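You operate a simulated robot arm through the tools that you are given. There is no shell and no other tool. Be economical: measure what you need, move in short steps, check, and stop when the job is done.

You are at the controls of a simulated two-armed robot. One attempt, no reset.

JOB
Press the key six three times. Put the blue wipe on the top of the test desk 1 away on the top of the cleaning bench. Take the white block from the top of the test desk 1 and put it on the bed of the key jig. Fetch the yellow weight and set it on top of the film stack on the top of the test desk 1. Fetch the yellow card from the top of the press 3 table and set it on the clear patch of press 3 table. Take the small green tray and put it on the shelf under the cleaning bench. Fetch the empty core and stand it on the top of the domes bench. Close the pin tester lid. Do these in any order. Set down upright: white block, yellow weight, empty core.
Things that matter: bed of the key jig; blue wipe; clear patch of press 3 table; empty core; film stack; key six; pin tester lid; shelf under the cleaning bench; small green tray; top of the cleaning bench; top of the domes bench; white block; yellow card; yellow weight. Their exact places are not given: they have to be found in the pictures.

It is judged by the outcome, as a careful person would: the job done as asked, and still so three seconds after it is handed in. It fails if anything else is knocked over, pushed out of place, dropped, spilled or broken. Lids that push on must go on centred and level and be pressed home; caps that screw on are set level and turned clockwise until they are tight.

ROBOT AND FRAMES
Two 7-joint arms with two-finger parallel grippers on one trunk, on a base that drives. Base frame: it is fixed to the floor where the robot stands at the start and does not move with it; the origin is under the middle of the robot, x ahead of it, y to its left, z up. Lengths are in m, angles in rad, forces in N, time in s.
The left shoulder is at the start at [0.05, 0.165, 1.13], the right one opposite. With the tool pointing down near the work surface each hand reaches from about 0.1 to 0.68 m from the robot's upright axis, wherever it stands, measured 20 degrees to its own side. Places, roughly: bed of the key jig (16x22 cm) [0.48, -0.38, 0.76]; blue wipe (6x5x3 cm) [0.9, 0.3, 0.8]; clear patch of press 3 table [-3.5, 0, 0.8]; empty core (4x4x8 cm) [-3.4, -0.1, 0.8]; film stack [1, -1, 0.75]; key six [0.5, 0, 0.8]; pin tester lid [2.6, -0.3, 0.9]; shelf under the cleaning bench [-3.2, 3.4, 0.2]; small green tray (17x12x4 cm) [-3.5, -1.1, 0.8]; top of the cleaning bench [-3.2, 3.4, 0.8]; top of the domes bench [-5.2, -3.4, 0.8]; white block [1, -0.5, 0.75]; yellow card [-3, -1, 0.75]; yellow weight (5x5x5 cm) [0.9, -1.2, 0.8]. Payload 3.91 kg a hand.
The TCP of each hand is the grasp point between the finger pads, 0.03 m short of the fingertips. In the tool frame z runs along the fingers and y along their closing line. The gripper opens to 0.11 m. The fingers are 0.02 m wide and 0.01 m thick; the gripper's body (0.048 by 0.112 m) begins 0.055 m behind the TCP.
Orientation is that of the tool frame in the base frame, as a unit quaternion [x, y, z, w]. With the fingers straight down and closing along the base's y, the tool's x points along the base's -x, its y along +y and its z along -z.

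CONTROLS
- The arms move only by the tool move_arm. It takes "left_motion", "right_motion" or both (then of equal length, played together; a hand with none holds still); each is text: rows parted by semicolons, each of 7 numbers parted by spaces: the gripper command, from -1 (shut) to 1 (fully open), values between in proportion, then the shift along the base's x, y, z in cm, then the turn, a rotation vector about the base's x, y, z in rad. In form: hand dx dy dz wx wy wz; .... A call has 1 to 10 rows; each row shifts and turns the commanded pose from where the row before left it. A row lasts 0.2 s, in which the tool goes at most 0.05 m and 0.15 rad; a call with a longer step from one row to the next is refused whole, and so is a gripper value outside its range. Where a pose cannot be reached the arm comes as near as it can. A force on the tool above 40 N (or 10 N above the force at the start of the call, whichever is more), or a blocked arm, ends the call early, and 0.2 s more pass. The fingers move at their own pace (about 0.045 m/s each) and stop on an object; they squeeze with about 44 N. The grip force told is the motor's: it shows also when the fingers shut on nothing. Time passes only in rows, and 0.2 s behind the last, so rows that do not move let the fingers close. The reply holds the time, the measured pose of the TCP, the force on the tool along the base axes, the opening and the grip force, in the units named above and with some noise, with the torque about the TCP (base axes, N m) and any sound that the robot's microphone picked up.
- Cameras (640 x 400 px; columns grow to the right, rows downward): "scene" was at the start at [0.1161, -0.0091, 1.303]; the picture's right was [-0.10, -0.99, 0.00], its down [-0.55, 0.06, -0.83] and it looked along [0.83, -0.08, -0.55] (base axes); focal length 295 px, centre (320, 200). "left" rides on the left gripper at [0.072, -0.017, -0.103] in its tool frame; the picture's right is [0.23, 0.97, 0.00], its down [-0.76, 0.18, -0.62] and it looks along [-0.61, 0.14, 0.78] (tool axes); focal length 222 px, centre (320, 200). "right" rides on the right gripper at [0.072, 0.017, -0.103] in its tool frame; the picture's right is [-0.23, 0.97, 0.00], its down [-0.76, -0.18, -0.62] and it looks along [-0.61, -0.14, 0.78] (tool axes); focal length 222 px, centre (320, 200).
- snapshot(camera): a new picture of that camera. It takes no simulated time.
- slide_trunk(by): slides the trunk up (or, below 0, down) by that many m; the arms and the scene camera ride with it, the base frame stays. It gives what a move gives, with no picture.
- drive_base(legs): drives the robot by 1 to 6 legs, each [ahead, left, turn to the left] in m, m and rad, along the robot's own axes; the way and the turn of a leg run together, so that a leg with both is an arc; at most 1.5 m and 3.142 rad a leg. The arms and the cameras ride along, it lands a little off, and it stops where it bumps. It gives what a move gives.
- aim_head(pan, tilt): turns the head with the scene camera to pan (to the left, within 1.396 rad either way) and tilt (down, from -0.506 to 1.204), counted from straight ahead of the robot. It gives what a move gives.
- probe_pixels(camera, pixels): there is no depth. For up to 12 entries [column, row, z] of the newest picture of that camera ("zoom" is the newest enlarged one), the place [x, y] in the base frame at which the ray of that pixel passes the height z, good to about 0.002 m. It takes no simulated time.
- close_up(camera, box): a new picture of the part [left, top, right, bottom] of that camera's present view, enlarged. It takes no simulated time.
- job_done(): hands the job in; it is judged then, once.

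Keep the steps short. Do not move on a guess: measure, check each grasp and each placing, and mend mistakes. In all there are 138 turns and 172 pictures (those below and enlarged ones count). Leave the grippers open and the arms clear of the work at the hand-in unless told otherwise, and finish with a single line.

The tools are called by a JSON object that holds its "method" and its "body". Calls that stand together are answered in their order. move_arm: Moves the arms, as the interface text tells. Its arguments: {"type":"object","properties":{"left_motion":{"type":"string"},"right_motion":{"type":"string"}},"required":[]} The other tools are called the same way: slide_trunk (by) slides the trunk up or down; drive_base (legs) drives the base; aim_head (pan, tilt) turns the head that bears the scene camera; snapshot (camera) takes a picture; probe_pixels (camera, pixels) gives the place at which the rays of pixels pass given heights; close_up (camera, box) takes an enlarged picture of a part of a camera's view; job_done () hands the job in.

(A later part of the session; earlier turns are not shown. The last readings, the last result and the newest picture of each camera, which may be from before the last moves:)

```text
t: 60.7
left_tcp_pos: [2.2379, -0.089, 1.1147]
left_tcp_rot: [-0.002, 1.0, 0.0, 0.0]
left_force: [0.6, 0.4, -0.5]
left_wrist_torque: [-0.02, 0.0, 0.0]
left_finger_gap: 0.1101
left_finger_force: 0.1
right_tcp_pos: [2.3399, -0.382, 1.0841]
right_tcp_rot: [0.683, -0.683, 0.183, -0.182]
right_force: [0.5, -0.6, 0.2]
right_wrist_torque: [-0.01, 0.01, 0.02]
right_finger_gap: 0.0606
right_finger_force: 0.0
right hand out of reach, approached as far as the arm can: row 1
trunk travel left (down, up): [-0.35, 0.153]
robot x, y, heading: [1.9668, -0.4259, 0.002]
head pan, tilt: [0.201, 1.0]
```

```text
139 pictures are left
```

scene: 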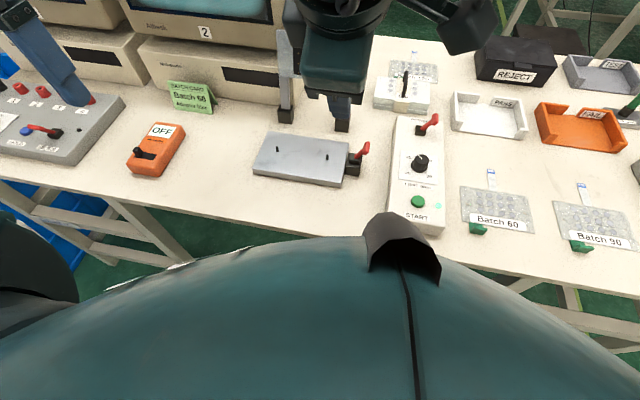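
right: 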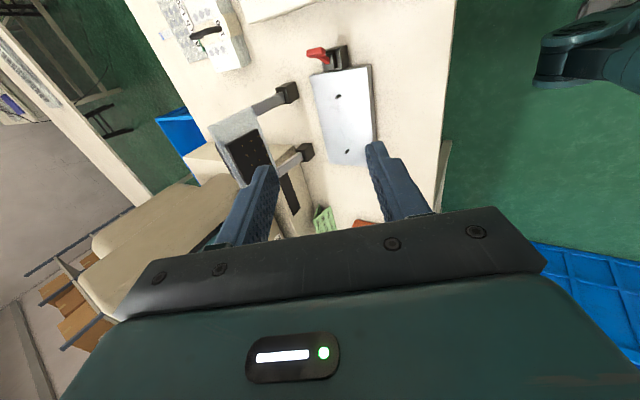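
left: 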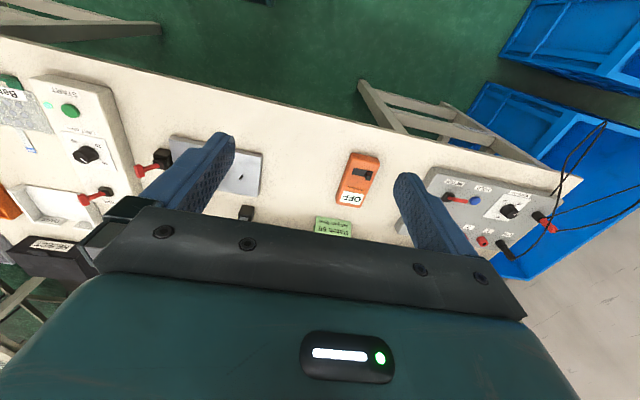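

The hand is oriented now. I'll approach to (2.56, -0.335, 1.03).

{"method": "move_arm", "body": {"right_motion": "0.1 4 1 0 0 0 0; 0.1 4 1 0 0 0 0; 0.1 4 1 0 0 0 0; 0.1 4 1 -1 0 0 0; 0.1 3 0.7 -2 0 0 0; 0.1 3 0 -2 0 0 0; 0.1 0 0 0 0 0 0"}}

{"method": "snapshot", "body": {"camera": "right"}}

{"method": "aim_head", "body": {"pan": 0.2, "tilt": 0.5}}

{"method": "snapshot", "body": {"camera": "scene"}}

```text
t: 62.3
left_tcp_pos: [2.2388, -0.088, 1.1151]
left_tcp_rot: [-0.003, 1.0, 0.0, 0.001]
left_force: [0.4, -0.6, -1.0]
left_wrist_torque: [-0.01, -0.02, -0.04]
left_finger_gap: 0.1098
left_finger_force: 0.0
right_tcp_pos: [2.379, -0.3731, 1.0803]
right_tcp_rot: [-0.683, 0.684, -0.182, 0.183]
right_force: [0.3, 0.5, 0.6]
right_wrist_torque: [0.02, 0.0, -0.01]
right_finger_gap: 0.0604
right_finger_force: 0.0
right hand out of reach, approached as far as the arm can: row 1, 2, 3, 4, 5, 6
trunk travel left (down, up): [-0.35, 0.153]
robot x, y, heading: [1.9639, -0.4275, -0.001]
head pan, tilt: [0.201, 1.0]
```

```text
138 pictures are left
```

right: 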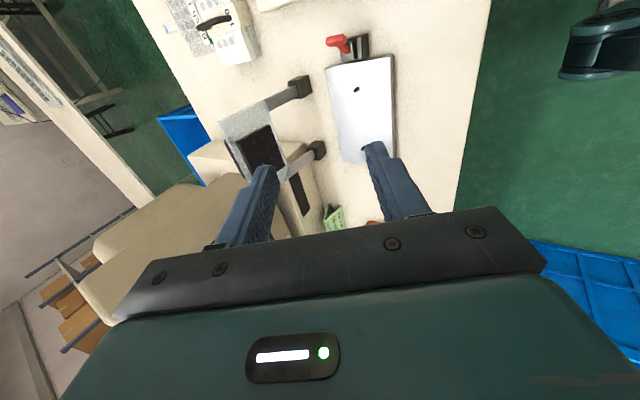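

```text
t: 63.2
left_tcp_pos: [2.238, -0.0883, 1.1158]
left_tcp_rot: [-0.003, 1.0, 0.001, 0.001]
left_force: [0.4, 0.2, 0.2]
left_wrist_torque: [0.02, -0.03, 0.01]
left_finger_gap: 0.1102
left_finger_force: 0.1
right_tcp_pos: [2.3807, -0.3721, 1.081]
right_tcp_rot: [0.684, -0.683, 0.183, -0.182]
right_force: [0.5, -0.3, -0.4]
right_wrist_torque: [0.01, 0.02, 0.0]
right_finger_gap: 0.0603
right_finger_force: 0.1
trunk travel left (down, up): [-0.35, 0.153]
robot x, y, heading: [1.9675, -0.4259, 0.004]
head pan, tilt: [0.201, 0.499]
```

```text
137 pictures are left
```

scene: 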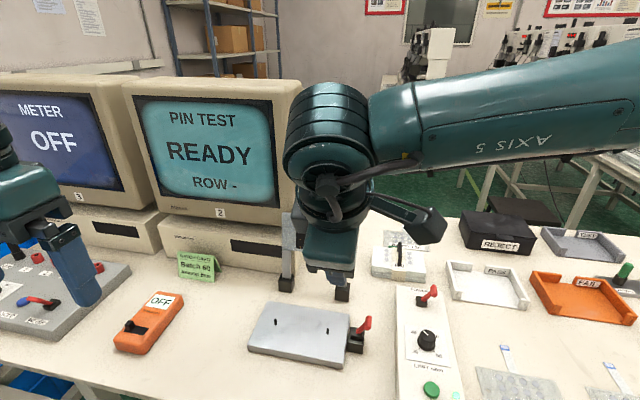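

The right wrist runs out of range at this yaw. I'll back it off to the right and use the left hand with the same yaw instead, shifting the base 0.15 m to the right first.

{"method": "move_arm", "body": {"right_motion": "0.1 -3 -3 0 0 0.13 0; 0.1 -3 -4 0 0 0.13 0; 0.1 -2 -4 0 0 0.13 0; 0.1 -2 -4 0 0 0.13 -0.07; 0.1 -2 -4 0 0 0 -0.15; 0.1 -2 -4 0 0 0 -0.15; 0.1 -1 -4 0 0 0 -0.15; 0.1 -1 -4 0 0 0 -0.15; 0.1 0 -4 0 0 0 -0.15; 0.1 0 -3 0 0 0 -0.15"}}

{"method": "move_arm", "body": {"right_motion": "1 -1 0 0 0 0 -0.15; 1 -1 0 0 0 0 -0.15; 1 0 0 0 0 0 -0.15; 1 0 0 0 0 0 -0.15; 1 0 0 0 0 0 0; 1 0 0 0 0 0 0; 1 0 0 0 0 0 0; 1 0 0 0 0 0 0; 1 0 0 0 0 0 0; 1 0 0 0 0 0 0", "left_motion": "0.1 0 0 0 0 0 0.15; 0.1 0 0 0 0 0 0.15; 0.1 0 0 0 0 0 0.15; 0.1 0 0 0 0 0 0.15; 0.1 0 0 0 0 0 0.15; 0.1 0 0 0 0 0 0.15; 0.1 0 0 0 0 0 0.15; 0.1 0 0 0 0 0 0.15; 0.1 0 0 0 0 0 0.15; 0.1 0 0 0 0 0 0.15"}}

{"method": "drive_base", "body": {"legs": [[0.03, -0.15, 0]]}}

{"method": "move_arm", "body": {"left_motion": "0.1 3 0 0 0 0 0.07; 0.1 3 0 0 0 -0.13 0; 0.1 3 0 0 0 -0.13 0; 0.1 3 -1 -1 0 -0.13 0; 0.1 3 -1 -1 0 -0.13 0; 0.1 2 -1 -1 0 0 0; 0.1 0 0 0 0 0 0"}}

```text
t: 65.4
left_tcp_pos: [2.2374, -0.09, 1.1162]
left_tcp_rot: [-0.003, 1.0, 0.0, 0.001]
left_force: [0.1, -0.1, 1.2]
left_wrist_torque: [0.0, -0.01, -0.01]
left_finger_gap: 0.1102
left_finger_force: 0.0
right_tcp_pos: [2.2294, -0.7592, 1.0837]
right_tcp_rot: [-0.281, 0.959, -0.018, 0.007]
right_force: [0.2, -0.2, 0.0]
right_wrist_torque: [-0.02, 0.03, 0.01]
right_finger_gap: 0.0602
right_finger_force: 0.1
right hand out of reach, approached as far as the arm can: row 1
trunk travel left (down, up): [-0.35, 0.153]
robot x, y, heading: [1.9668, -0.4283, 0.003]
head pan, tilt: [0.201, 0.499]
```

```text
t: 67.6
left_tcp_pos: [2.2386, -0.0884, 1.1163]
left_tcp_rot: [-0.684, 0.729, 0.0, 0.0]
left_force: [-0.2, 0.7, 0.0]
left_wrist_torque: [-0.02, 0.01, -0.02]
left_finger_gap: 0.0606
left_finger_force: 0.0
right_tcp_pos: [2.2088, -0.7595, 1.0822]
right_tcp_rot: [0.013, 1.0, -0.019, 0.001]
right_force: [0.2, -0.6, 0.3]
right_wrist_torque: [-0.02, 0.03, 0.01]
right_finger_gap: 0.1098
right_finger_force: 0.1
trunk travel left (down, up): [-0.35, 0.153]
robot x, y, heading: [1.9715, -0.4256, 0.005]
head pan, tilt: [0.201, 0.499]
```

```text
t: 69.0
left_tcp_pos: [2.2698, -0.237, 1.1159]
left_tcp_rot: [-0.683, 0.73, 0.001, 0.001]
left_force: [-0.7, 0.3, -0.1]
left_wrist_torque: [-0.02, 0.0, 0.0]
left_finger_gap: 0.0605
left_finger_force: 0.0
right_tcp_pos: [2.2383, -0.9084, 1.0819]
right_tcp_rot: [0.014, 1.0, -0.02, 0.001]
right_force: [0.1, -0.3, -0.2]
right_wrist_torque: [0.01, 0.0, 0.02]
right_finger_gap: 0.1098
right_finger_force: 0.1
trunk travel left (down, up): [-0.35, 0.153]
robot x, y, heading: [1.9972, -0.5748, 0.001]
head pan, tilt: [0.201, 0.499]
```

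```text
t: 70.6
left_tcp_pos: [2.4389, -0.2679, 1.0852]
left_tcp_rot: [0.684, -0.683, 0.182, -0.182]
left_force: [-0.2, 0.3, -0.4]
left_wrist_torque: [-0.01, -0.01, 0.01]
left_finger_gap: 0.0604
left_finger_force: 0.1
right_tcp_pos: [2.2395, -0.9079, 1.0811]
right_tcp_rot: [0.014, 1.0, -0.02, 0.001]
right_force: [0.2, 0.5, -0.5]
right_wrist_torque: [0.0, -0.01, 0.02]
right_finger_gap: 0.1102
right_finger_force: 0.2
trunk travel left (down, up): [-0.35, 0.153]
robot x, y, heading: [1.9968, -0.5722, 0.003]
head pan, tilt: [0.201, 0.499]
```

Left arm reaches well. I'll go to above the plate's top edge at (2.627, -0.33, 1.01) and check.

{"method": "move_arm", "body": {"left_motion": "0.1 4 -1.3 0 0 0 0; 0.1 4 -1.3 -1 0 0 0; 0.1 4 -1.3 -2 0 0 0; 0.1 3.8 -1.3 -2 0 0 0; 0.1 3 -1 -2.5 0 0 0; 0.1 0 0 0 0 0 0"}}

{"method": "snapshot", "body": {"camera": "left"}}

{"method": "close_up", "body": {"camera": "scene", "box": [140, 100, 460, 300]}}

```text
t: 72.0
left_tcp_pos: [2.6288, -0.3296, 1.0096]
left_tcp_rot: [0.684, -0.683, 0.182, -0.182]
left_force: [0.6, -0.1, -0.1]
left_wrist_torque: [-0.02, 0.0, 0.01]
left_finger_gap: 0.0606
left_finger_force: 0.1
right_tcp_pos: [2.2389, -0.9074, 1.0818]
right_tcp_rot: [0.014, 1.0, -0.019, 0.001]
right_force: [-0.5, 0.6, -0.8]
right_wrist_torque: [-0.01, -0.01, 0.0]
right_finger_gap: 0.11
right_finger_force: 0.1
trunk travel left (down, up): [-0.35, 0.153]
robot x, y, heading: [1.9934, -0.5722, 0.004]
head pan, tilt: [0.201, 0.499]
```

```text
136 pictures are left
```

left: 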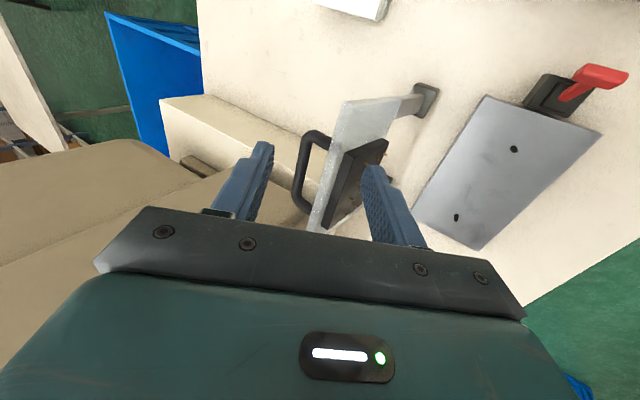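

```text
2.00 times, centred on (300, 200) of scene
```

zoom: 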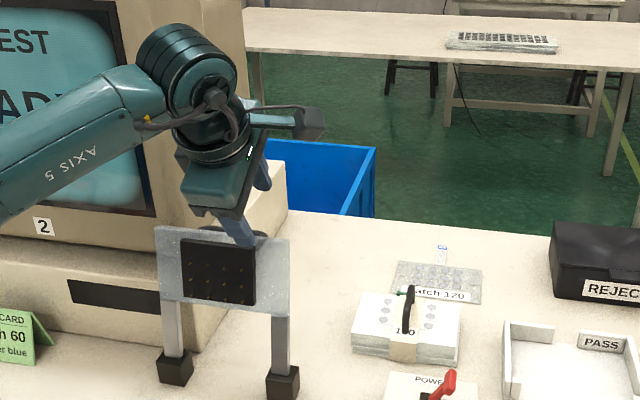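

There's a handle behind the plate, near its middle, so I'll shift 1 cm right to clear it and the pin block. Then I'll lower so the fingers straddle the edge.

{"method": "move_arm", "body": {"left_motion": "0.1 0 -1.2 0 0 0 0; 0.1 0 0 -2 0 0 0; 0.1 0 0 -2 0 0 0; 0.1 0 0 -1.5 0 0 0; 0.1 0 0 0 0 0 0"}}

{"method": "snapshot", "body": {"camera": "left"}}

{"method": "close_up", "body": {"camera": "scene", "box": [180, 150, 340, 270]}}

```text
t: 73.2
left_tcp_pos: [2.6267, -0.3413, 0.9544]
left_tcp_rot: [0.684, -0.682, 0.182, -0.183]
left_force: [-0.5, 0.5, -0.5]
left_wrist_torque: [-0.01, -0.02, 0.0]
left_finger_gap: 0.0604
left_finger_force: 0.1
right_tcp_pos: [2.2383, -0.9062, 1.0812]
right_tcp_rot: [0.014, 1.0, -0.019, 0.0]
right_force: [0.4, 0.8, 0.6]
right_wrist_torque: [0.0, -0.04, 0.03]
right_finger_gap: 0.1099
right_finger_force: 0.0
trunk travel left (down, up): [-0.35, 0.153]
robot x, y, heading: [1.994, -0.5793, 0.005]
head pan, tilt: [0.201, 0.499]
```

```text
134 pictures are left
```

left: 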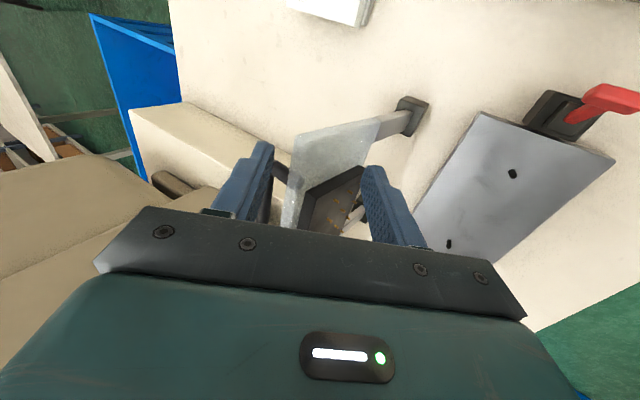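

```text
3.33 times, centred on (260, 210) of scene
```

zoom: 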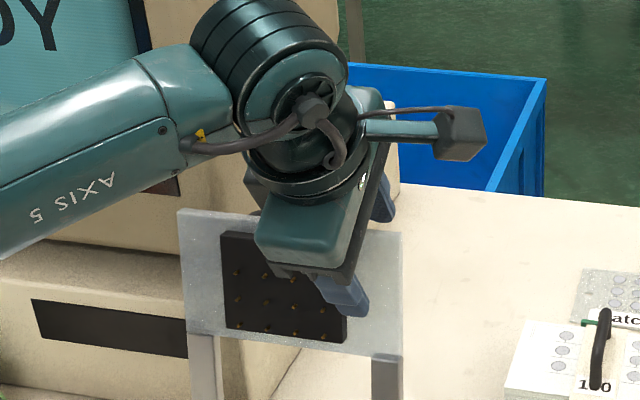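

The plate's edge is between the fingers. I'll swing along the hinge arc toward the robot, turning with it.

{"method": "move_arm", "body": {"left_motion": "0.1 -2.75 0 -0.11 0 -0.15 0; 0.1 -2.71 0 -0.52 0 -0.15 0; 0.1 -2.61 0 -0.92 0 -0.15 0; 0.1 -2.43 0 -1.3 0 -0.15 0; 0.1 0 0 0 0 0 0"}}

{"method": "snapshot", "body": {"camera": "left"}}

{"method": "close_up", "body": {"camera": "scene", "box": [140, 120, 380, 300]}}

```text
t: 74.4
left_tcp_pos: [2.5378, -0.3418, 0.9355]
left_tcp_rot: [0.617, -0.616, 0.346, -0.345]
left_force: [0.2, -0.1, 5.0]
left_wrist_torque: [0.04, -0.21, -0.03]
left_finger_gap: 0.0628
left_finger_force: 1.9
left hand out of reach, approached as far as the arm can: row 4
right_tcp_pos: [2.2377, -0.9082, 1.0817]
right_tcp_rot: [0.015, 1.0, -0.019, 0.001]
right_force: [-0.3, 0.6, 0.1]
right_wrist_torque: [-0.01, 0.01, 0.01]
right_finger_gap: 0.1101
right_finger_force: 0.0
trunk travel left (down, up): [-0.35, 0.153]
robot x, y, heading: [1.994, -0.5715, 0.009]
head pan, tilt: [0.201, 0.499]
```

```text
132 pictures are left
```

left: 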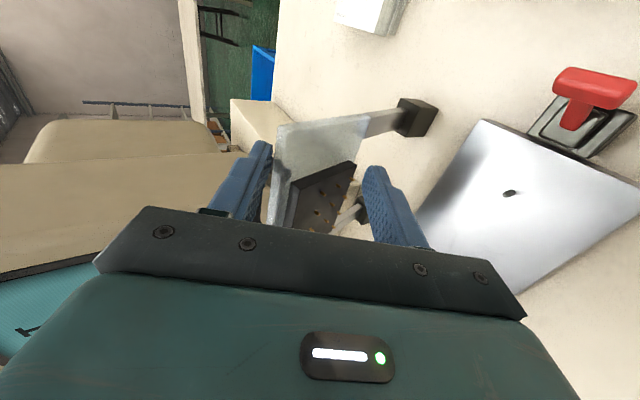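

```text
2.22 times, centred on (260, 210) of scene
```

zoom: 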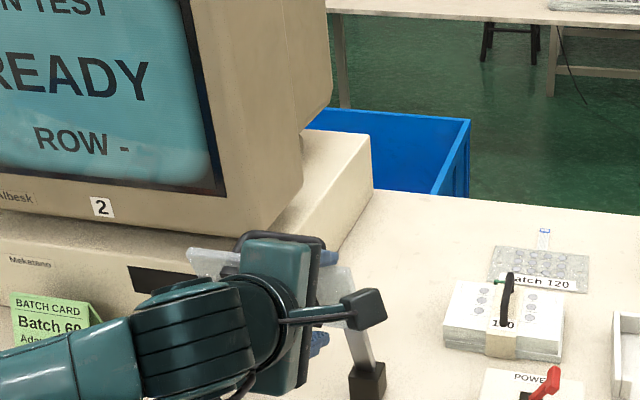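

The lid is following. I'll continue the arc without more turning.

{"method": "move_arm", "body": {"left_motion": "0.1 -2.2 0 -1.6 0 0 0; 0.1 -1.9 0 -1.9 0 0 0; 0.1 0 0 0 0 0 0"}}

{"method": "snapshot", "body": {"camera": "left"}}

```text
t: 75.2
left_tcp_pos: [2.5311, -0.3399, 0.9306]
left_tcp_rot: [0.618, -0.616, 0.345, -0.345]
left_force: [1.5, -0.7, 2.1]
left_wrist_torque: [0.02, -0.08, -0.02]
left_finger_gap: 0.0622
left_finger_force: 1.5
left hand out of reach, approached as far as the arm can: row 1, 2
right_tcp_pos: [2.2392, -0.9067, 1.083]
right_tcp_rot: [0.014, 1.0, -0.019, 0.0]
right_force: [0.3, 0.7, 0.1]
right_wrist_torque: [0.02, -0.02, -0.01]
right_finger_gap: 0.1099
right_finger_force: 0.0
trunk travel left (down, up): [-0.35, 0.153]
robot x, y, heading: [1.9929, -0.5778, 0.006]
head pan, tilt: [0.201, 0.499]
```

```text
130 pictures are left
```

left: 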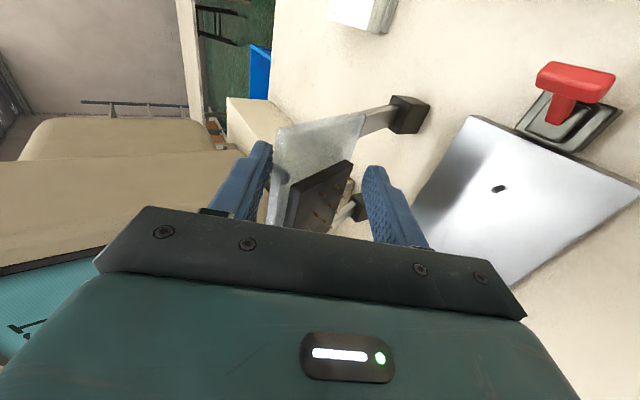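

The arm is at its limit, so I'll continue the arc with the trunk and base in small alternate steps.

{"method": "drive_base", "body": {"legs": [[-0.02, 0, 0]]}}

{"method": "slide_trunk", "body": {"by": -0.02}}

{"method": "drive_base", "body": {"legs": [[-0.02, 0, 0]]}}

{"method": "slide_trunk", "body": {"by": -0.02}}

{"method": "snapshot", "body": {"camera": "left"}}

```text
t: 76.0
left_tcp_pos: [2.5114, -0.3399, 0.9302]
left_tcp_rot: [0.618, -0.616, 0.345, -0.346]
left_force: [-2.7, -0.5, 3.4]
left_wrist_torque: [-0.03, -0.16, 0.03]
left_finger_gap: 0.0614
left_finger_force: 1.0
right_tcp_pos: [2.219, -0.9082, 1.081]
right_tcp_rot: [0.014, 1.0, -0.019, 0.001]
right_force: [-0.4, -0.2, -0.3]
right_wrist_torque: [0.03, -0.02, 0.01]
right_finger_gap: 0.1101
right_finger_force: 0.0
trunk travel left (down, up): [-0.35, 0.153]
robot x, y, heading: [1.977, -0.5737, 0.001]
head pan, tilt: [0.201, 0.499]
```

```text
t: 76.6
left_tcp_pos: [2.5149, -0.3409, 0.9283]
left_tcp_rot: [0.612, -0.609, 0.359, -0.356]
left_force: [-5.2, 0.9, 17.7]
left_wrist_torque: [-0.01, -0.76, 0.13]
left_finger_gap: 0.0664
left_finger_force: 5.4
right_tcp_pos: [2.2181, -0.9077, 1.0642]
right_tcp_rot: [0.013, 1.0, -0.019, 0.002]
right_force: [0.7, 0.5, -0.5]
right_wrist_torque: [0.0, 0.01, -0.02]
right_finger_gap: 0.1101
right_finger_force: 0.0
trunk travel left (down, up): [-0.332, 0.171]
robot x, y, heading: [1.976, -0.5753, 0.005]
head pan, tilt: [0.201, 0.499]
stopped: the force on the tool passed its limit (the readings are from after the stop); the commanded pose is now the measured one
```

```text
t: 77.4
left_tcp_pos: [2.4949, -0.3401, 0.9213]
left_tcp_rot: [0.615, -0.612, 0.352, -0.351]
left_force: [-4.0, 0.3, 3.7]
left_wrist_torque: [0.03, -0.21, 0.02]
left_finger_gap: 0.0606
left_finger_force: 0.2
right_tcp_pos: [2.1992, -0.907, 1.0646]
right_tcp_rot: [0.013, 1.0, -0.019, 0.001]
right_force: [-0.1, 0.5, -0.3]
right_wrist_torque: [0.02, -0.02, 0.01]
right_finger_gap: 0.11
right_finger_force: 0.1
trunk travel left (down, up): [-0.332, 0.171]
robot x, y, heading: [1.956, -0.5738, 0.007]
head pan, tilt: [0.201, 0.499]
```

```text
t: 77.9
left_tcp_pos: [2.4947, -0.3402, 0.9181]
left_tcp_rot: [0.607, -0.605, 0.366, -0.362]
left_force: [-7.5, 0.3, 17.0]
left_wrist_torque: [-0.03, -0.79, 0.18]
left_finger_gap: 0.0656
left_finger_force: 5.6
right_tcp_pos: [2.1987, -0.9062, 1.0461]
right_tcp_rot: [0.013, 1.0, -0.019, 0.001]
right_force: [-0.2, 0.4, -0.4]
right_wrist_torque: [0.0, 0.01, 0.01]
right_finger_gap: 0.1101
right_finger_force: 0.2
trunk travel left (down, up): [-0.315, 0.188]
robot x, y, heading: [1.9553, -0.5776, 0.01]
head pan, tilt: [0.201, 0.499]
stopped: the force on the tool passed its limit (the readings are from after the stop); the commanded pose is now the measured one
```

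```text
129 pictures are left
```

left: 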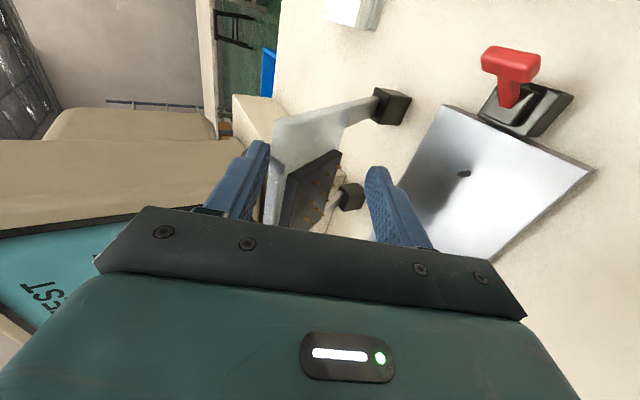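

The rear fingertip is bearing on something (about 17 N), so I'll withdraw along the tool axis and see whether the lid stays by itself.

{"method": "move_arm", "body": {"left_motion": "0.1 -1 0 1 0 0 0; 0.1 -2 0 1.5 0 0 0; 0.1 -2.5 0 1.5 0 0 0; 0.1 -3 0 1.5 0 0 0; 0.1 0 0 0 0 0 0"}}

{"method": "snapshot", "body": {"camera": "left"}}

{"method": "snapshot", "body": {"camera": "scene"}}

```text
t: 79.1
left_tcp_pos: [2.4113, -0.341, 0.968]
left_tcp_rot: [0.611, -0.608, 0.36, -0.358]
left_force: [-0.4, 0.4, -0.3]
left_wrist_torque: [0.01, 0.03, 0.03]
left_finger_gap: 0.0606
left_finger_force: 0.1
right_tcp_pos: [2.1995, -0.9069, 1.0452]
right_tcp_rot: [0.013, 1.0, -0.019, 0.001]
right_force: [0.3, 0.9, 0.3]
right_wrist_torque: [0.03, -0.04, -0.03]
right_finger_gap: 0.11
right_finger_force: 0.2
trunk travel left (down, up): [-0.315, 0.188]
robot x, y, heading: [1.9547, -0.575, 0.004]
head pan, tilt: [0.201, 0.499]
```

```text
128 pictures are left
```

left: 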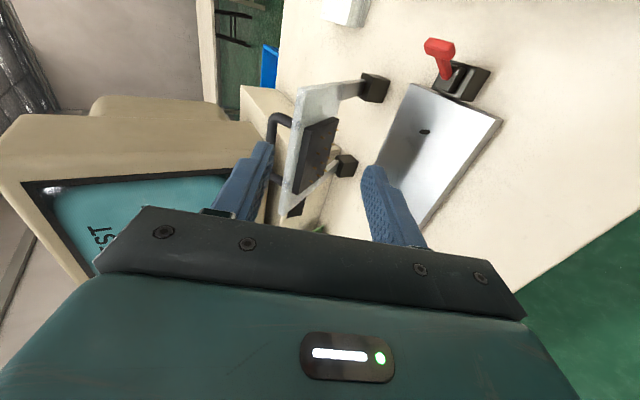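

```text
127 pictures are left
```

scene: 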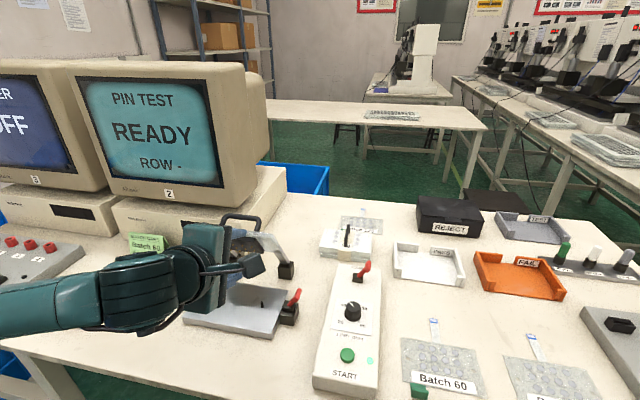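

The lid stays where it is, at about 60°. I'll shut the fingers, raise and untilt the hand, then push the lid down from behind its top right corner.

{"method": "move_arm", "body": {"left_motion": "-1 -1 0 2 0 0.15 0; -1 0 0 2 0 0.15 0; -1 0 0 2 0 0.15 0; -1 0 0 2 0 0.15 0; -1 0 0 2 0 0.15 0; -1 3 0 0 0 0 0; -1 4 0 0 0 0 0; -1 4 0 -3 0 0 0; -1 2.5 0 -3 0 0 0; -1 0 0 0 0 0 0"}}

{"method": "snapshot", "body": {"camera": "left"}}

{"method": "close_up", "body": {"camera": "scene", "box": [120, 140, 360, 340]}}

```text
t: 81.3
left_tcp_pos: [2.5361, -0.3404, 1.0059]
left_tcp_rot: [0.701, -0.696, 0.111, -0.112]
left_force: [0.1, 0.5, 1.0]
left_wrist_torque: [-0.03, -0.01, 0.0]
left_finger_gap: 0.0
left_finger_force: 37.4
right_tcp_pos: [2.1991, -0.9066, 1.0464]
right_tcp_rot: [0.013, 1.0, -0.018, 0.001]
right_force: [0.4, -0.6, -0.1]
right_wrist_torque: [0.03, 0.0, -0.03]
right_finger_gap: 0.11
right_finger_force: 0.0
trunk travel left (down, up): [-0.315, 0.188]
robot x, y, heading: [1.955, -0.5703, 0.006]
head pan, tilt: [0.201, 0.499]
```

```text
126 pictures are left
```

left: 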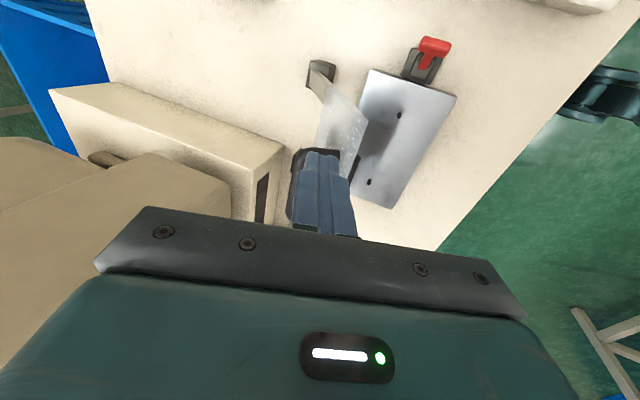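

```text
2.00 times, centred on (240, 240) of scene
```

zoom: 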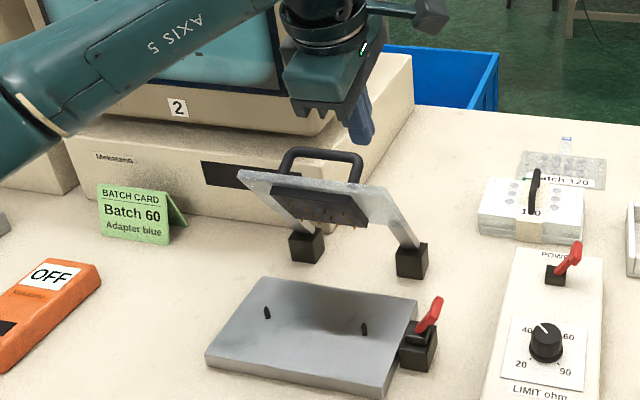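

The lid is now at about 45–50°, and the handle sits across the back middle. I'll push on the plate's back at its right margin (y≈-0.35), following the arc down.

{"method": "move_arm", "body": {"left_motion": "-1 0 -0.9 0 0 0 0; -1 -1 0 -4 0 0 0; -1 -1 0 -3 0 0 0; -1 -0.5 0 -2 0 0 0; -1 -1.5 0 -2 0 0 0; -1 -1.5 0 -2 0 0 0; -1 0 0 0 0 0 0"}}

{"method": "close_up", "body": {"camera": "scene", "box": [120, 140, 360, 340]}}

{"method": "snapshot", "body": {"camera": "left"}}

```text
t: 82.2
left_tcp_pos: [2.5161, -0.3474, 0.9546]
left_tcp_rot: [0.699, -0.695, 0.12, -0.116]
left_force: [-12.0, 0.6, 16.8]
left_wrist_torque: [0.24, 0.19, -0.03]
left_finger_gap: 0.0001
left_finger_force: 37.5
right_tcp_pos: [2.1978, -0.907, 1.0477]
right_tcp_rot: [0.012, 1.0, -0.018, 0.001]
right_force: [-0.2, -0.5, -0.1]
right_wrist_torque: [0.03, 0.01, -0.01]
right_finger_gap: 0.1098
right_finger_force: 0.0
trunk travel left (down, up): [-0.315, 0.188]
robot x, y, heading: [1.9545, -0.5745, 0.004]
head pan, tilt: [0.201, 0.499]
stopped in row 4 (left hand): the force on the tool passed its limit (the readings are from after the stop); the commanded pose is now the measured one
```

```text
2.00 times, centred on (240, 240) of scene
```

zoom: 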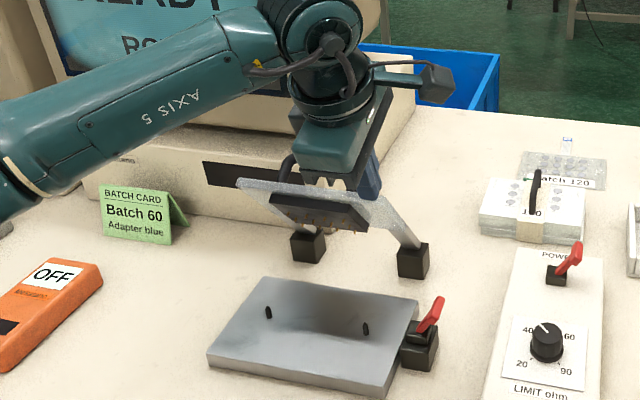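

```text
123 pictures are left
```

left: 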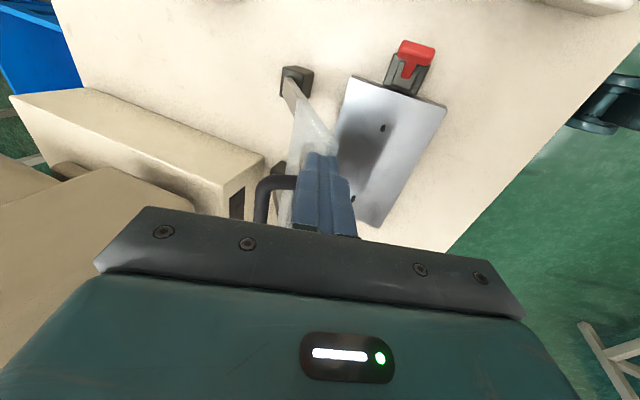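

The tip landed on the plate's top edge. I'll lift, go 3.5 cm further back, lower behind it, then push forward gently.

{"method": "move_arm", "body": {"left_motion": "-1 0 -0.2 2 0 0 0; -1 3.5 0 0 0 0 0; -1 0 0 -2.5 0 0 0; -1 0 0 -2 0 0 0; -1 -1 0 0 0 0 0; -1 -1 0 0 0 0 0; -1 -1 0 -0.3 0 0 0; -1 -1 0 -0.5 0 0 0; -1 0 0 0 0 0 0"}}

{"method": "close_up", "body": {"camera": "scene", "box": [120, 140, 360, 340]}}

{"method": "snapshot", "body": {"camera": "left"}}

```text
t: 84.2
left_tcp_pos: [2.5118, -0.351, 0.9164]
left_tcp_rot: [0.7, -0.695, 0.117, -0.114]
left_force: [1.0, -0.2, 0.9]
left_wrist_torque: [-0.01, -0.03, 0.02]
left_finger_gap: 0.0
left_finger_force: 37.8
right_tcp_pos: [2.1993, -0.9068, 1.0461]
right_tcp_rot: [0.012, 1.0, -0.019, 0.001]
right_force: [0.2, 0.4, 0.7]
right_wrist_torque: [-0.02, -0.01, 0.0]
right_finger_gap: 0.1099
right_finger_force: 0.0
trunk travel left (down, up): [-0.315, 0.188]
robot x, y, heading: [1.958, -0.5733, 0.01]
head pan, tilt: [0.201, 0.499]
```

```text
2.00 times, centred on (240, 240) of scene
```

zoom: 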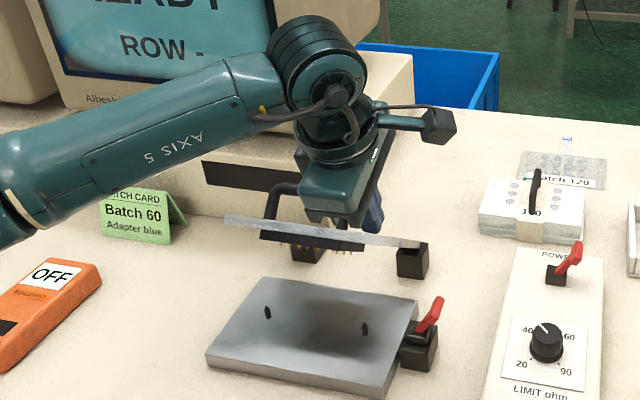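

```text
121 pictures are left
```

left: 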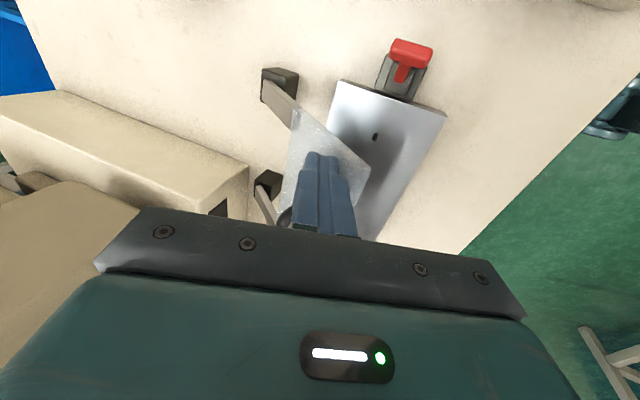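

It's working. The lid is past 45°, so I'll continue pushing down the arc.

{"method": "move_arm", "body": {"left_motion": "-1 -1.5 0 -1.6 0 0 0; -1 -1.2 0 -2 0 0 0; -1 -0.9 0 -2.3 0 0 0; -1 -0.5 0 -2 0 0 0; -1 0 0 0 0 0 0"}}

{"method": "close_up", "body": {"camera": "scene", "box": [120, 140, 360, 340]}}

```text
t: 85.3
left_tcp_pos: [2.4712, -0.3513, 0.8382]
left_tcp_rot: [0.7, -0.696, 0.116, -0.114]
left_force: [0.2, -0.3, 0.7]
left_wrist_torque: [0.01, 0.01, 0.01]
left_finger_gap: 0.0
left_finger_force: 37.5
right_tcp_pos: [2.1996, -0.907, 1.0461]
right_tcp_rot: [0.013, 1.0, -0.019, 0.0]
right_force: [0.3, 0.6, -0.5]
right_wrist_torque: [0.03, -0.03, -0.02]
right_finger_gap: 0.1099
right_finger_force: 0.0
trunk travel left (down, up): [-0.315, 0.188]
robot x, y, heading: [1.9583, -0.5723, 0.008]
head pan, tilt: [0.201, 0.499]
```

```text
2.00 times, centred on (240, 240) of scene
```

zoom: 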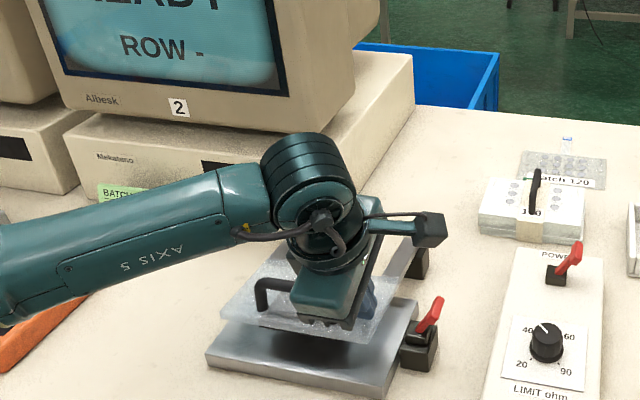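

Nearly closed. I'll press straight down in small steps until it's firm.

{"method": "move_arm", "body": {"left_motion": "-1 -0.2 0 -0.8 0 0 0; -1 0 0 -0.8 0 0 0; -1 0 0 -0.6 0 0 0; -1 0 0 -0.5 0 0 0; -1 0 0 -0.5 0 0 0; -1 0 0 -0.5 0 0 0; -1 0 0 -0.5 0 0 0; -1 0 0 -0.5 0 0 0; -1 0 0 0 0 0 0"}}

{"method": "close_up", "body": {"camera": "scene", "box": [120, 140, 360, 340]}}

{"method": "snapshot", "body": {"camera": "left"}}

```text
t: 86.3
left_tcp_pos: [2.4691, -0.3509, 0.8202]
left_tcp_rot: [0.7, -0.694, 0.122, -0.118]
left_force: [-16.7, 0.8, 19.7]
left_wrist_torque: [0.07, 0.48, 0.02]
left_finger_gap: 0.0001
left_finger_force: 37.5
right_tcp_pos: [2.1955, -0.9065, 1.047]
right_tcp_rot: [0.011, 1.0, -0.019, 0.001]
right_force: [0.3, 0.0, -0.2]
right_wrist_torque: [0.0, 0.03, -0.01]
right_finger_gap: 0.11
right_finger_force: 0.0
trunk travel left (down, up): [-0.315, 0.188]
robot x, y, heading: [1.9558, -0.5763, 0.004]
head pan, tilt: [0.201, 0.499]
stopped in row 4 (left hand): the force on the tool passed its limit (the readings are from after the stop); the commanded pose is now the measured one
```

```text
2.00 times, centred on (240, 240) of scene
```

zoom: 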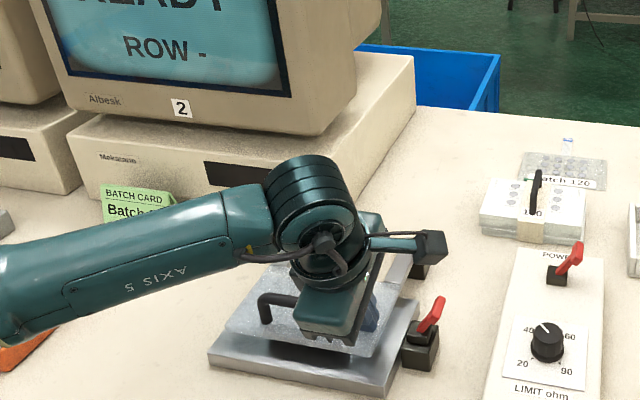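

```text
118 pictures are left
```

left: 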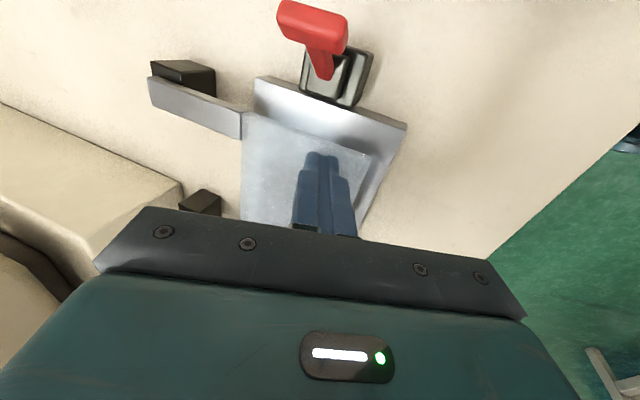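

The contact is firm. I'll lift away and view the lid.

{"method": "move_arm", "body": {"left_motion": "-1 0.3 0 2 0 0 0; -1 0 0 4 0 0 0; -1 -2 2 4 0 0 0; -1 -4 2 2 0 0 0; -1 -4 2 2 0 0 0; -1 -4 2 0 0 0 0; -1 -4 2 0 0 0 0"}}

{"method": "close_up", "body": {"camera": "scene", "box": [120, 180, 360, 340]}}

{"method": "snapshot", "body": {"camera": "left"}}

```text
t: 88.0
left_tcp_pos: [2.2941, -0.2503, 0.9579]
left_tcp_rot: [0.699, -0.695, 0.121, -0.118]
left_force: [-0.2, -0.6, 0.3]
left_wrist_torque: [0.04, 0.04, 0.01]
left_finger_gap: 0.0
left_finger_force: 37.7
right_tcp_pos: [2.1988, -0.9061, 1.0455]
right_tcp_rot: [0.012, 1.0, -0.019, 0.002]
right_force: [-0.8, -0.4, 0.1]
right_wrist_torque: [-0.03, 0.03, 0.0]
right_finger_gap: 0.1099
right_finger_force: 0.0
trunk travel left (down, up): [-0.315, 0.188]
robot x, y, heading: [1.9556, -0.5741, 0.009]
head pan, tilt: [0.201, 0.499]
```

```text
2.50 times, centred on (240, 260) of scene
```

zoom: 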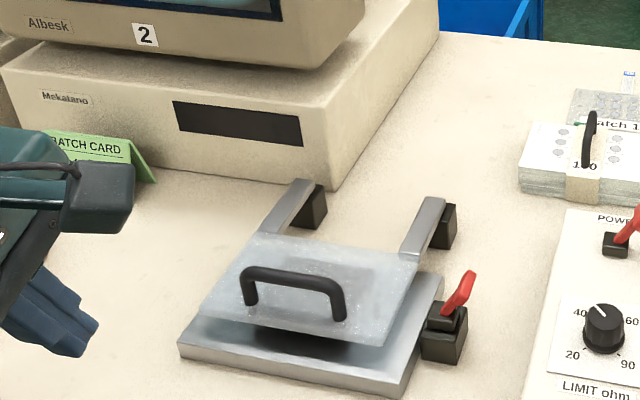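

```text
116 pictures are left
```

left: 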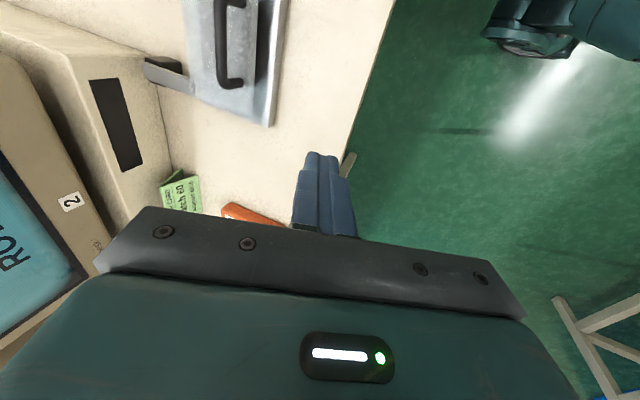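

The front of the lid still looks raised slightly over the base. I'll measure the handle bar and the edges before pressing again.

{"method": "probe_pixels", "body": {"camera": "zoom", "pixels": [[293, 280, 0.82], [293, 280, 0.84], [385, 346, 0.79], [385, 346, 0.8], [385, 346, 0.81], [199, 318, 0.8], [199, 318, 0.81], [420, 262, 0.79], [402, 385, 0.765], [180, 345, 0.765]]}}

```text
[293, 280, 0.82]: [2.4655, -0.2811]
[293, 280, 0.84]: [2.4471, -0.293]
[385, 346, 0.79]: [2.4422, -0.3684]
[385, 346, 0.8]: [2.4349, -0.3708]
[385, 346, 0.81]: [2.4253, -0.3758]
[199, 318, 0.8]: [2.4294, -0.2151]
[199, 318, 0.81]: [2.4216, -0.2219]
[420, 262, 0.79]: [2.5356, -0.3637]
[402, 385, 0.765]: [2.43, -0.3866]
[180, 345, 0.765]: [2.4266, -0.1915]
```

I'll press once more on the handle bar centre (about 2.455, -0.285) with the hand held vertical.

{"method": "move_arm", "body": {"left_motion": "-1 4 -1 0 0 0.15 0; -1 4 -1 0 0 0.15 0; -1 4 -1 -2 0 0.04 0; -1 4.1 -0.5 -2 0 0 0; -1 0 0 -2.5 0 0 0; -1 0 0 -1 0 0 0; -1 0 0 -1 0 0 0; -1 0 0 -0.6 0 0 0; -1 0 0 -0.6 0 0 0; -1 0 0 -0.6 0 0 0"}}

{"method": "close_up", "body": {"camera": "scene", "box": [120, 180, 360, 340]}}

```text
t: 90.2
left_tcp_pos: [2.4555, -0.2851, 0.859]
left_tcp_rot: [0.71, -0.705, 0.004, -0.001]
left_force: [-4.3, 1.1, 21.0]
left_wrist_torque: [0.3, 0.0, 0.04]
left_finger_gap: 0.0
left_finger_force: 37.7
right_tcp_pos: [2.1992, -0.907, 1.0465]
right_tcp_rot: [0.012, 1.0, -0.02, 0.002]
right_force: [0.2, 0.7, -0.6]
right_wrist_torque: [0.01, 0.01, -0.02]
right_finger_gap: 0.1101
right_finger_force: 0.0
trunk travel left (down, up): [-0.315, 0.188]
robot x, y, heading: [1.9563, -0.5738, 0.013]
head pan, tilt: [0.201, 0.499]
```

```text
2.50 times, centred on (240, 260) of scene
```

zoom: 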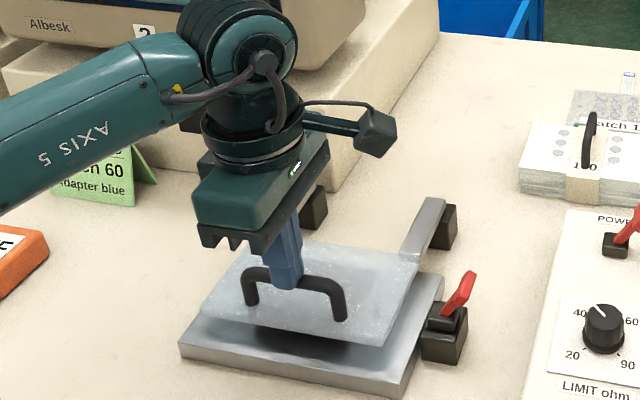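

21 N and it isn't moving much. One firmer press.

{"method": "move_arm", "body": {"left_motion": "-1 0 0 -0.3 0 0 0; -1 0 0 -0.3 0 0 0; -1 0 0 0 0 0 0"}}

{"method": "close_up", "body": {"camera": "scene", "box": [190, 230, 320, 330]}}

```text
t: 90.6
left_tcp_pos: [2.4556, -0.285, 0.858]
left_tcp_rot: [0.71, -0.704, 0.007, -0.003]
left_force: [-12.8, -1.8, 17.2]
left_wrist_torque: [0.11, 0.27, 0.11]
left_finger_gap: 0.0
left_finger_force: 37.5
right_tcp_pos: [2.1968, -0.9066, 1.0463]
right_tcp_rot: [0.012, 1.0, -0.019, 0.002]
right_force: [0.0, -0.1, 0.0]
right_wrist_torque: [-0.02, -0.02, -0.03]
right_finger_gap: 0.1099
right_finger_force: 0.0
trunk travel left (down, up): [-0.315, 0.188]
robot x, y, heading: [1.9589, -0.5799, 0.003]
head pan, tilt: [0.201, 0.499]
stopped in row 2 (left hand): the force on the tool passed its limit (the readings are from after the stop); the commanded pose is now the measured one
```

```text
4.00 times, centred on (255, 280) of scene
```

zoom: 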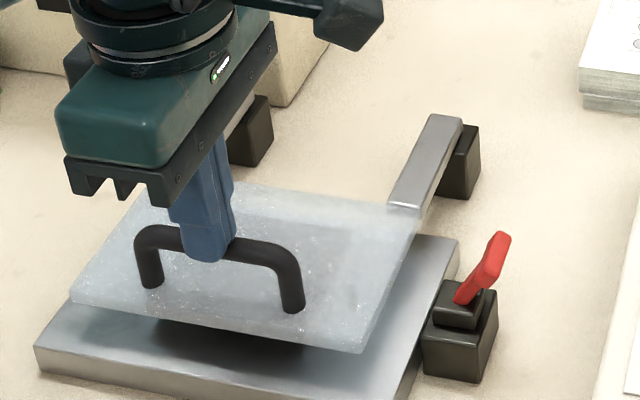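

The lid is parallel to the base and firm at 40 N, so it's closed. I'll retract the left hand and undo its yaw.

{"method": "move_arm", "body": {"left_motion": "-1 0 0 4 0 0 0; -1 0 0 4 0 0 0; -1 -4 1 3 0 0 0; -1 -4 2 2 0 0 -0.15; -1 -4 3 0 0 0 -0.15; -1 -4 3 0 0 0 -0.15; 0 -3 3 0 0 0 -0.15; 0 -2 3 0 0 0 -0.15; 1 -2 3 0 0 0 -0.15; 1 0 1 0 0 0 -0.15"}}

{"method": "move_arm", "body": {"left_motion": "1 0 0 0 0 0 -0.15; 1 0 0 0 0 0 -0.15; 1 0 0 0 0 0 -0.15; 1 0 0 0 0 0 -0.11; 1 0 0 0 0 0 0"}}

{"method": "drive_base", "body": {"legs": [[-0.2, 0, 0], [0, 0, 1.571], [0, 0, 1.571]]}}

{"method": "slide_trunk", "body": {"by": 0.035}}

{"method": "aim_head", "body": {"pan": 0, "tilt": 0.6}}

{"method": "snapshot", "body": {"camera": "scene"}}

```text
refused: row 3 steps farther than a row can; nothing moved
```

```text
t: 91.8
left_tcp_pos: [2.4573, -0.284, 0.8549]
left_tcp_rot: [-0.488, 0.873, -0.005, -0.001]
left_force: [-0.1, 0.5, -0.7]
left_wrist_torque: [-0.02, -0.02, -0.02]
left_finger_gap: 0.1046
left_finger_force: 0.1
right_tcp_pos: [2.1996, -0.9064, 1.0458]
right_tcp_rot: [0.012, 1.0, -0.018, 0.001]
right_force: [0.9, 0.5, 0.7]
right_wrist_torque: [-0.02, -0.03, 0.0]
right_finger_gap: 0.1103
right_finger_force: 0.0
trunk travel left (down, up): [-0.315, 0.188]
robot x, y, heading: [1.954, -0.5718, 0.009]
head pan, tilt: [0.201, 0.499]
```

```text
t: 101.1
left_tcp_pos: [1.259, -0.8757, 0.8565]
left_tcp_rot: [0.867, 0.498, 0.0, -0.004]
left_force: [0.5, 0.3, 0.8]
left_wrist_torque: [-0.01, -0.02, 0.01]
left_finger_gap: 0.11
left_finger_force: 0.2
right_tcp_pos: [1.5035, -0.2489, 1.0472]
right_tcp_rot: [1.0, -0.001, -0.001, -0.019]
right_force: [0.4, 0.7, -0.4]
right_wrist_torque: [0.04, 0.0, 0.03]
right_finger_gap: 0.1101
right_finger_force: 0.0
trunk travel left (down, up): [-0.315, 0.188]
robot x, y, heading: [1.7563, -0.5766, -3.11]
head pan, tilt: [0.201, 0.499]
```

```text
t: 101.9
left_tcp_pos: [1.2597, -0.8769, 0.8894]
left_tcp_rot: [0.867, 0.499, 0.0, -0.006]
left_force: [-0.2, 0.6, 0.4]
left_wrist_torque: [0.01, 0.0, 0.01]
left_finger_gap: 0.1099
left_finger_force: 0.0
right_tcp_pos: [1.5027, -0.2477, 1.0811]
right_tcp_rot: [1.0, 0.0, 0.0, -0.02]
right_force: [0.4, -0.5, 0.6]
right_wrist_torque: [0.02, -0.01, 0.0]
right_finger_gap: 0.1099
right_finger_force: 0.1
trunk travel left (down, up): [-0.35, 0.153]
robot x, y, heading: [1.756, -0.5757, -3.111]
head pan, tilt: [0.201, 0.499]
```

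```text
t: 102.6
left_tcp_pos: [1.2593, -0.876, 0.8907]
left_tcp_rot: [0.867, 0.499, 0.0, -0.005]
left_force: [0.6, -0.7, 0.3]
left_wrist_torque: [0.0, 0.0, 0.01]
left_finger_gap: 0.1098
left_finger_force: 0.0
right_tcp_pos: [1.5031, -0.2483, 1.0818]
right_tcp_rot: [1.0, -0.001, -0.001, -0.02]
right_force: [-0.6, 0.1, 0.7]
right_wrist_torque: [0.02, 0.05, 0.01]
right_finger_gap: 0.11
right_finger_force: 0.1
trunk travel left (down, up): [-0.35, 0.153]
robot x, y, heading: [1.7557, -0.5797, -3.111]
head pan, tilt: [0.0, 0.6]
```

```text
113 pictures are left
```

scene: 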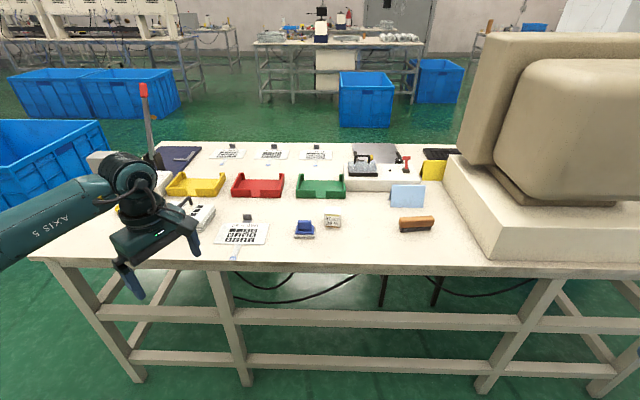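

A move was refused while the later calls ran, so I must re-check desk 2's lid later. Now facing desk 1, I'll enlarge the block/wipe area and the film stack area.

{"method": "close_up", "body": {"camera": "scene", "box": [270, 190, 370, 250]}}

{"method": "aim_head", "body": {"pan": 1.39, "tilt": 0.5}}

{"method": "snapshot", "body": {"camera": "scene"}}

```text
6.40 times, centred on (320, 220) of scene
```

zoom: 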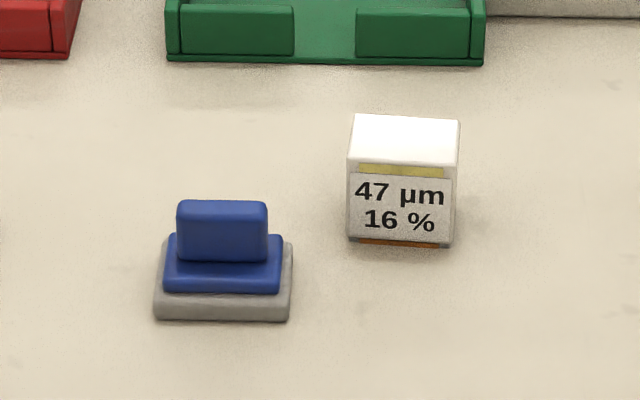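

```text
t: 104.2
left_tcp_pos: [1.2587, -0.8756, 0.8898]
left_tcp_rot: [0.867, 0.498, 0.0, -0.005]
left_force: [-1.3, -0.2, -0.1]
left_wrist_torque: [-0.02, 0.0, -0.03]
left_finger_gap: 0.1101
left_finger_force: 0.1
right_tcp_pos: [1.5023, -0.2474, 1.0816]
right_tcp_rot: [1.0, -0.001, 0.0, -0.019]
right_force: [0.5, 0.5, -0.2]
right_wrist_torque: [0.01, 0.03, -0.03]
right_finger_gap: 0.1099
right_finger_force: 0.1
trunk travel left (down, up): [-0.35, 0.153]
robot x, y, heading: [1.7588, -0.5755, -3.11]
head pan, tilt: [1.389, 0.499]
```

```text
111 pictures are left
```

scene: 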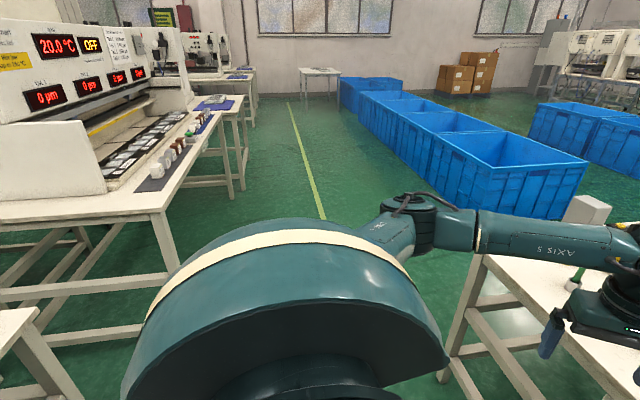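

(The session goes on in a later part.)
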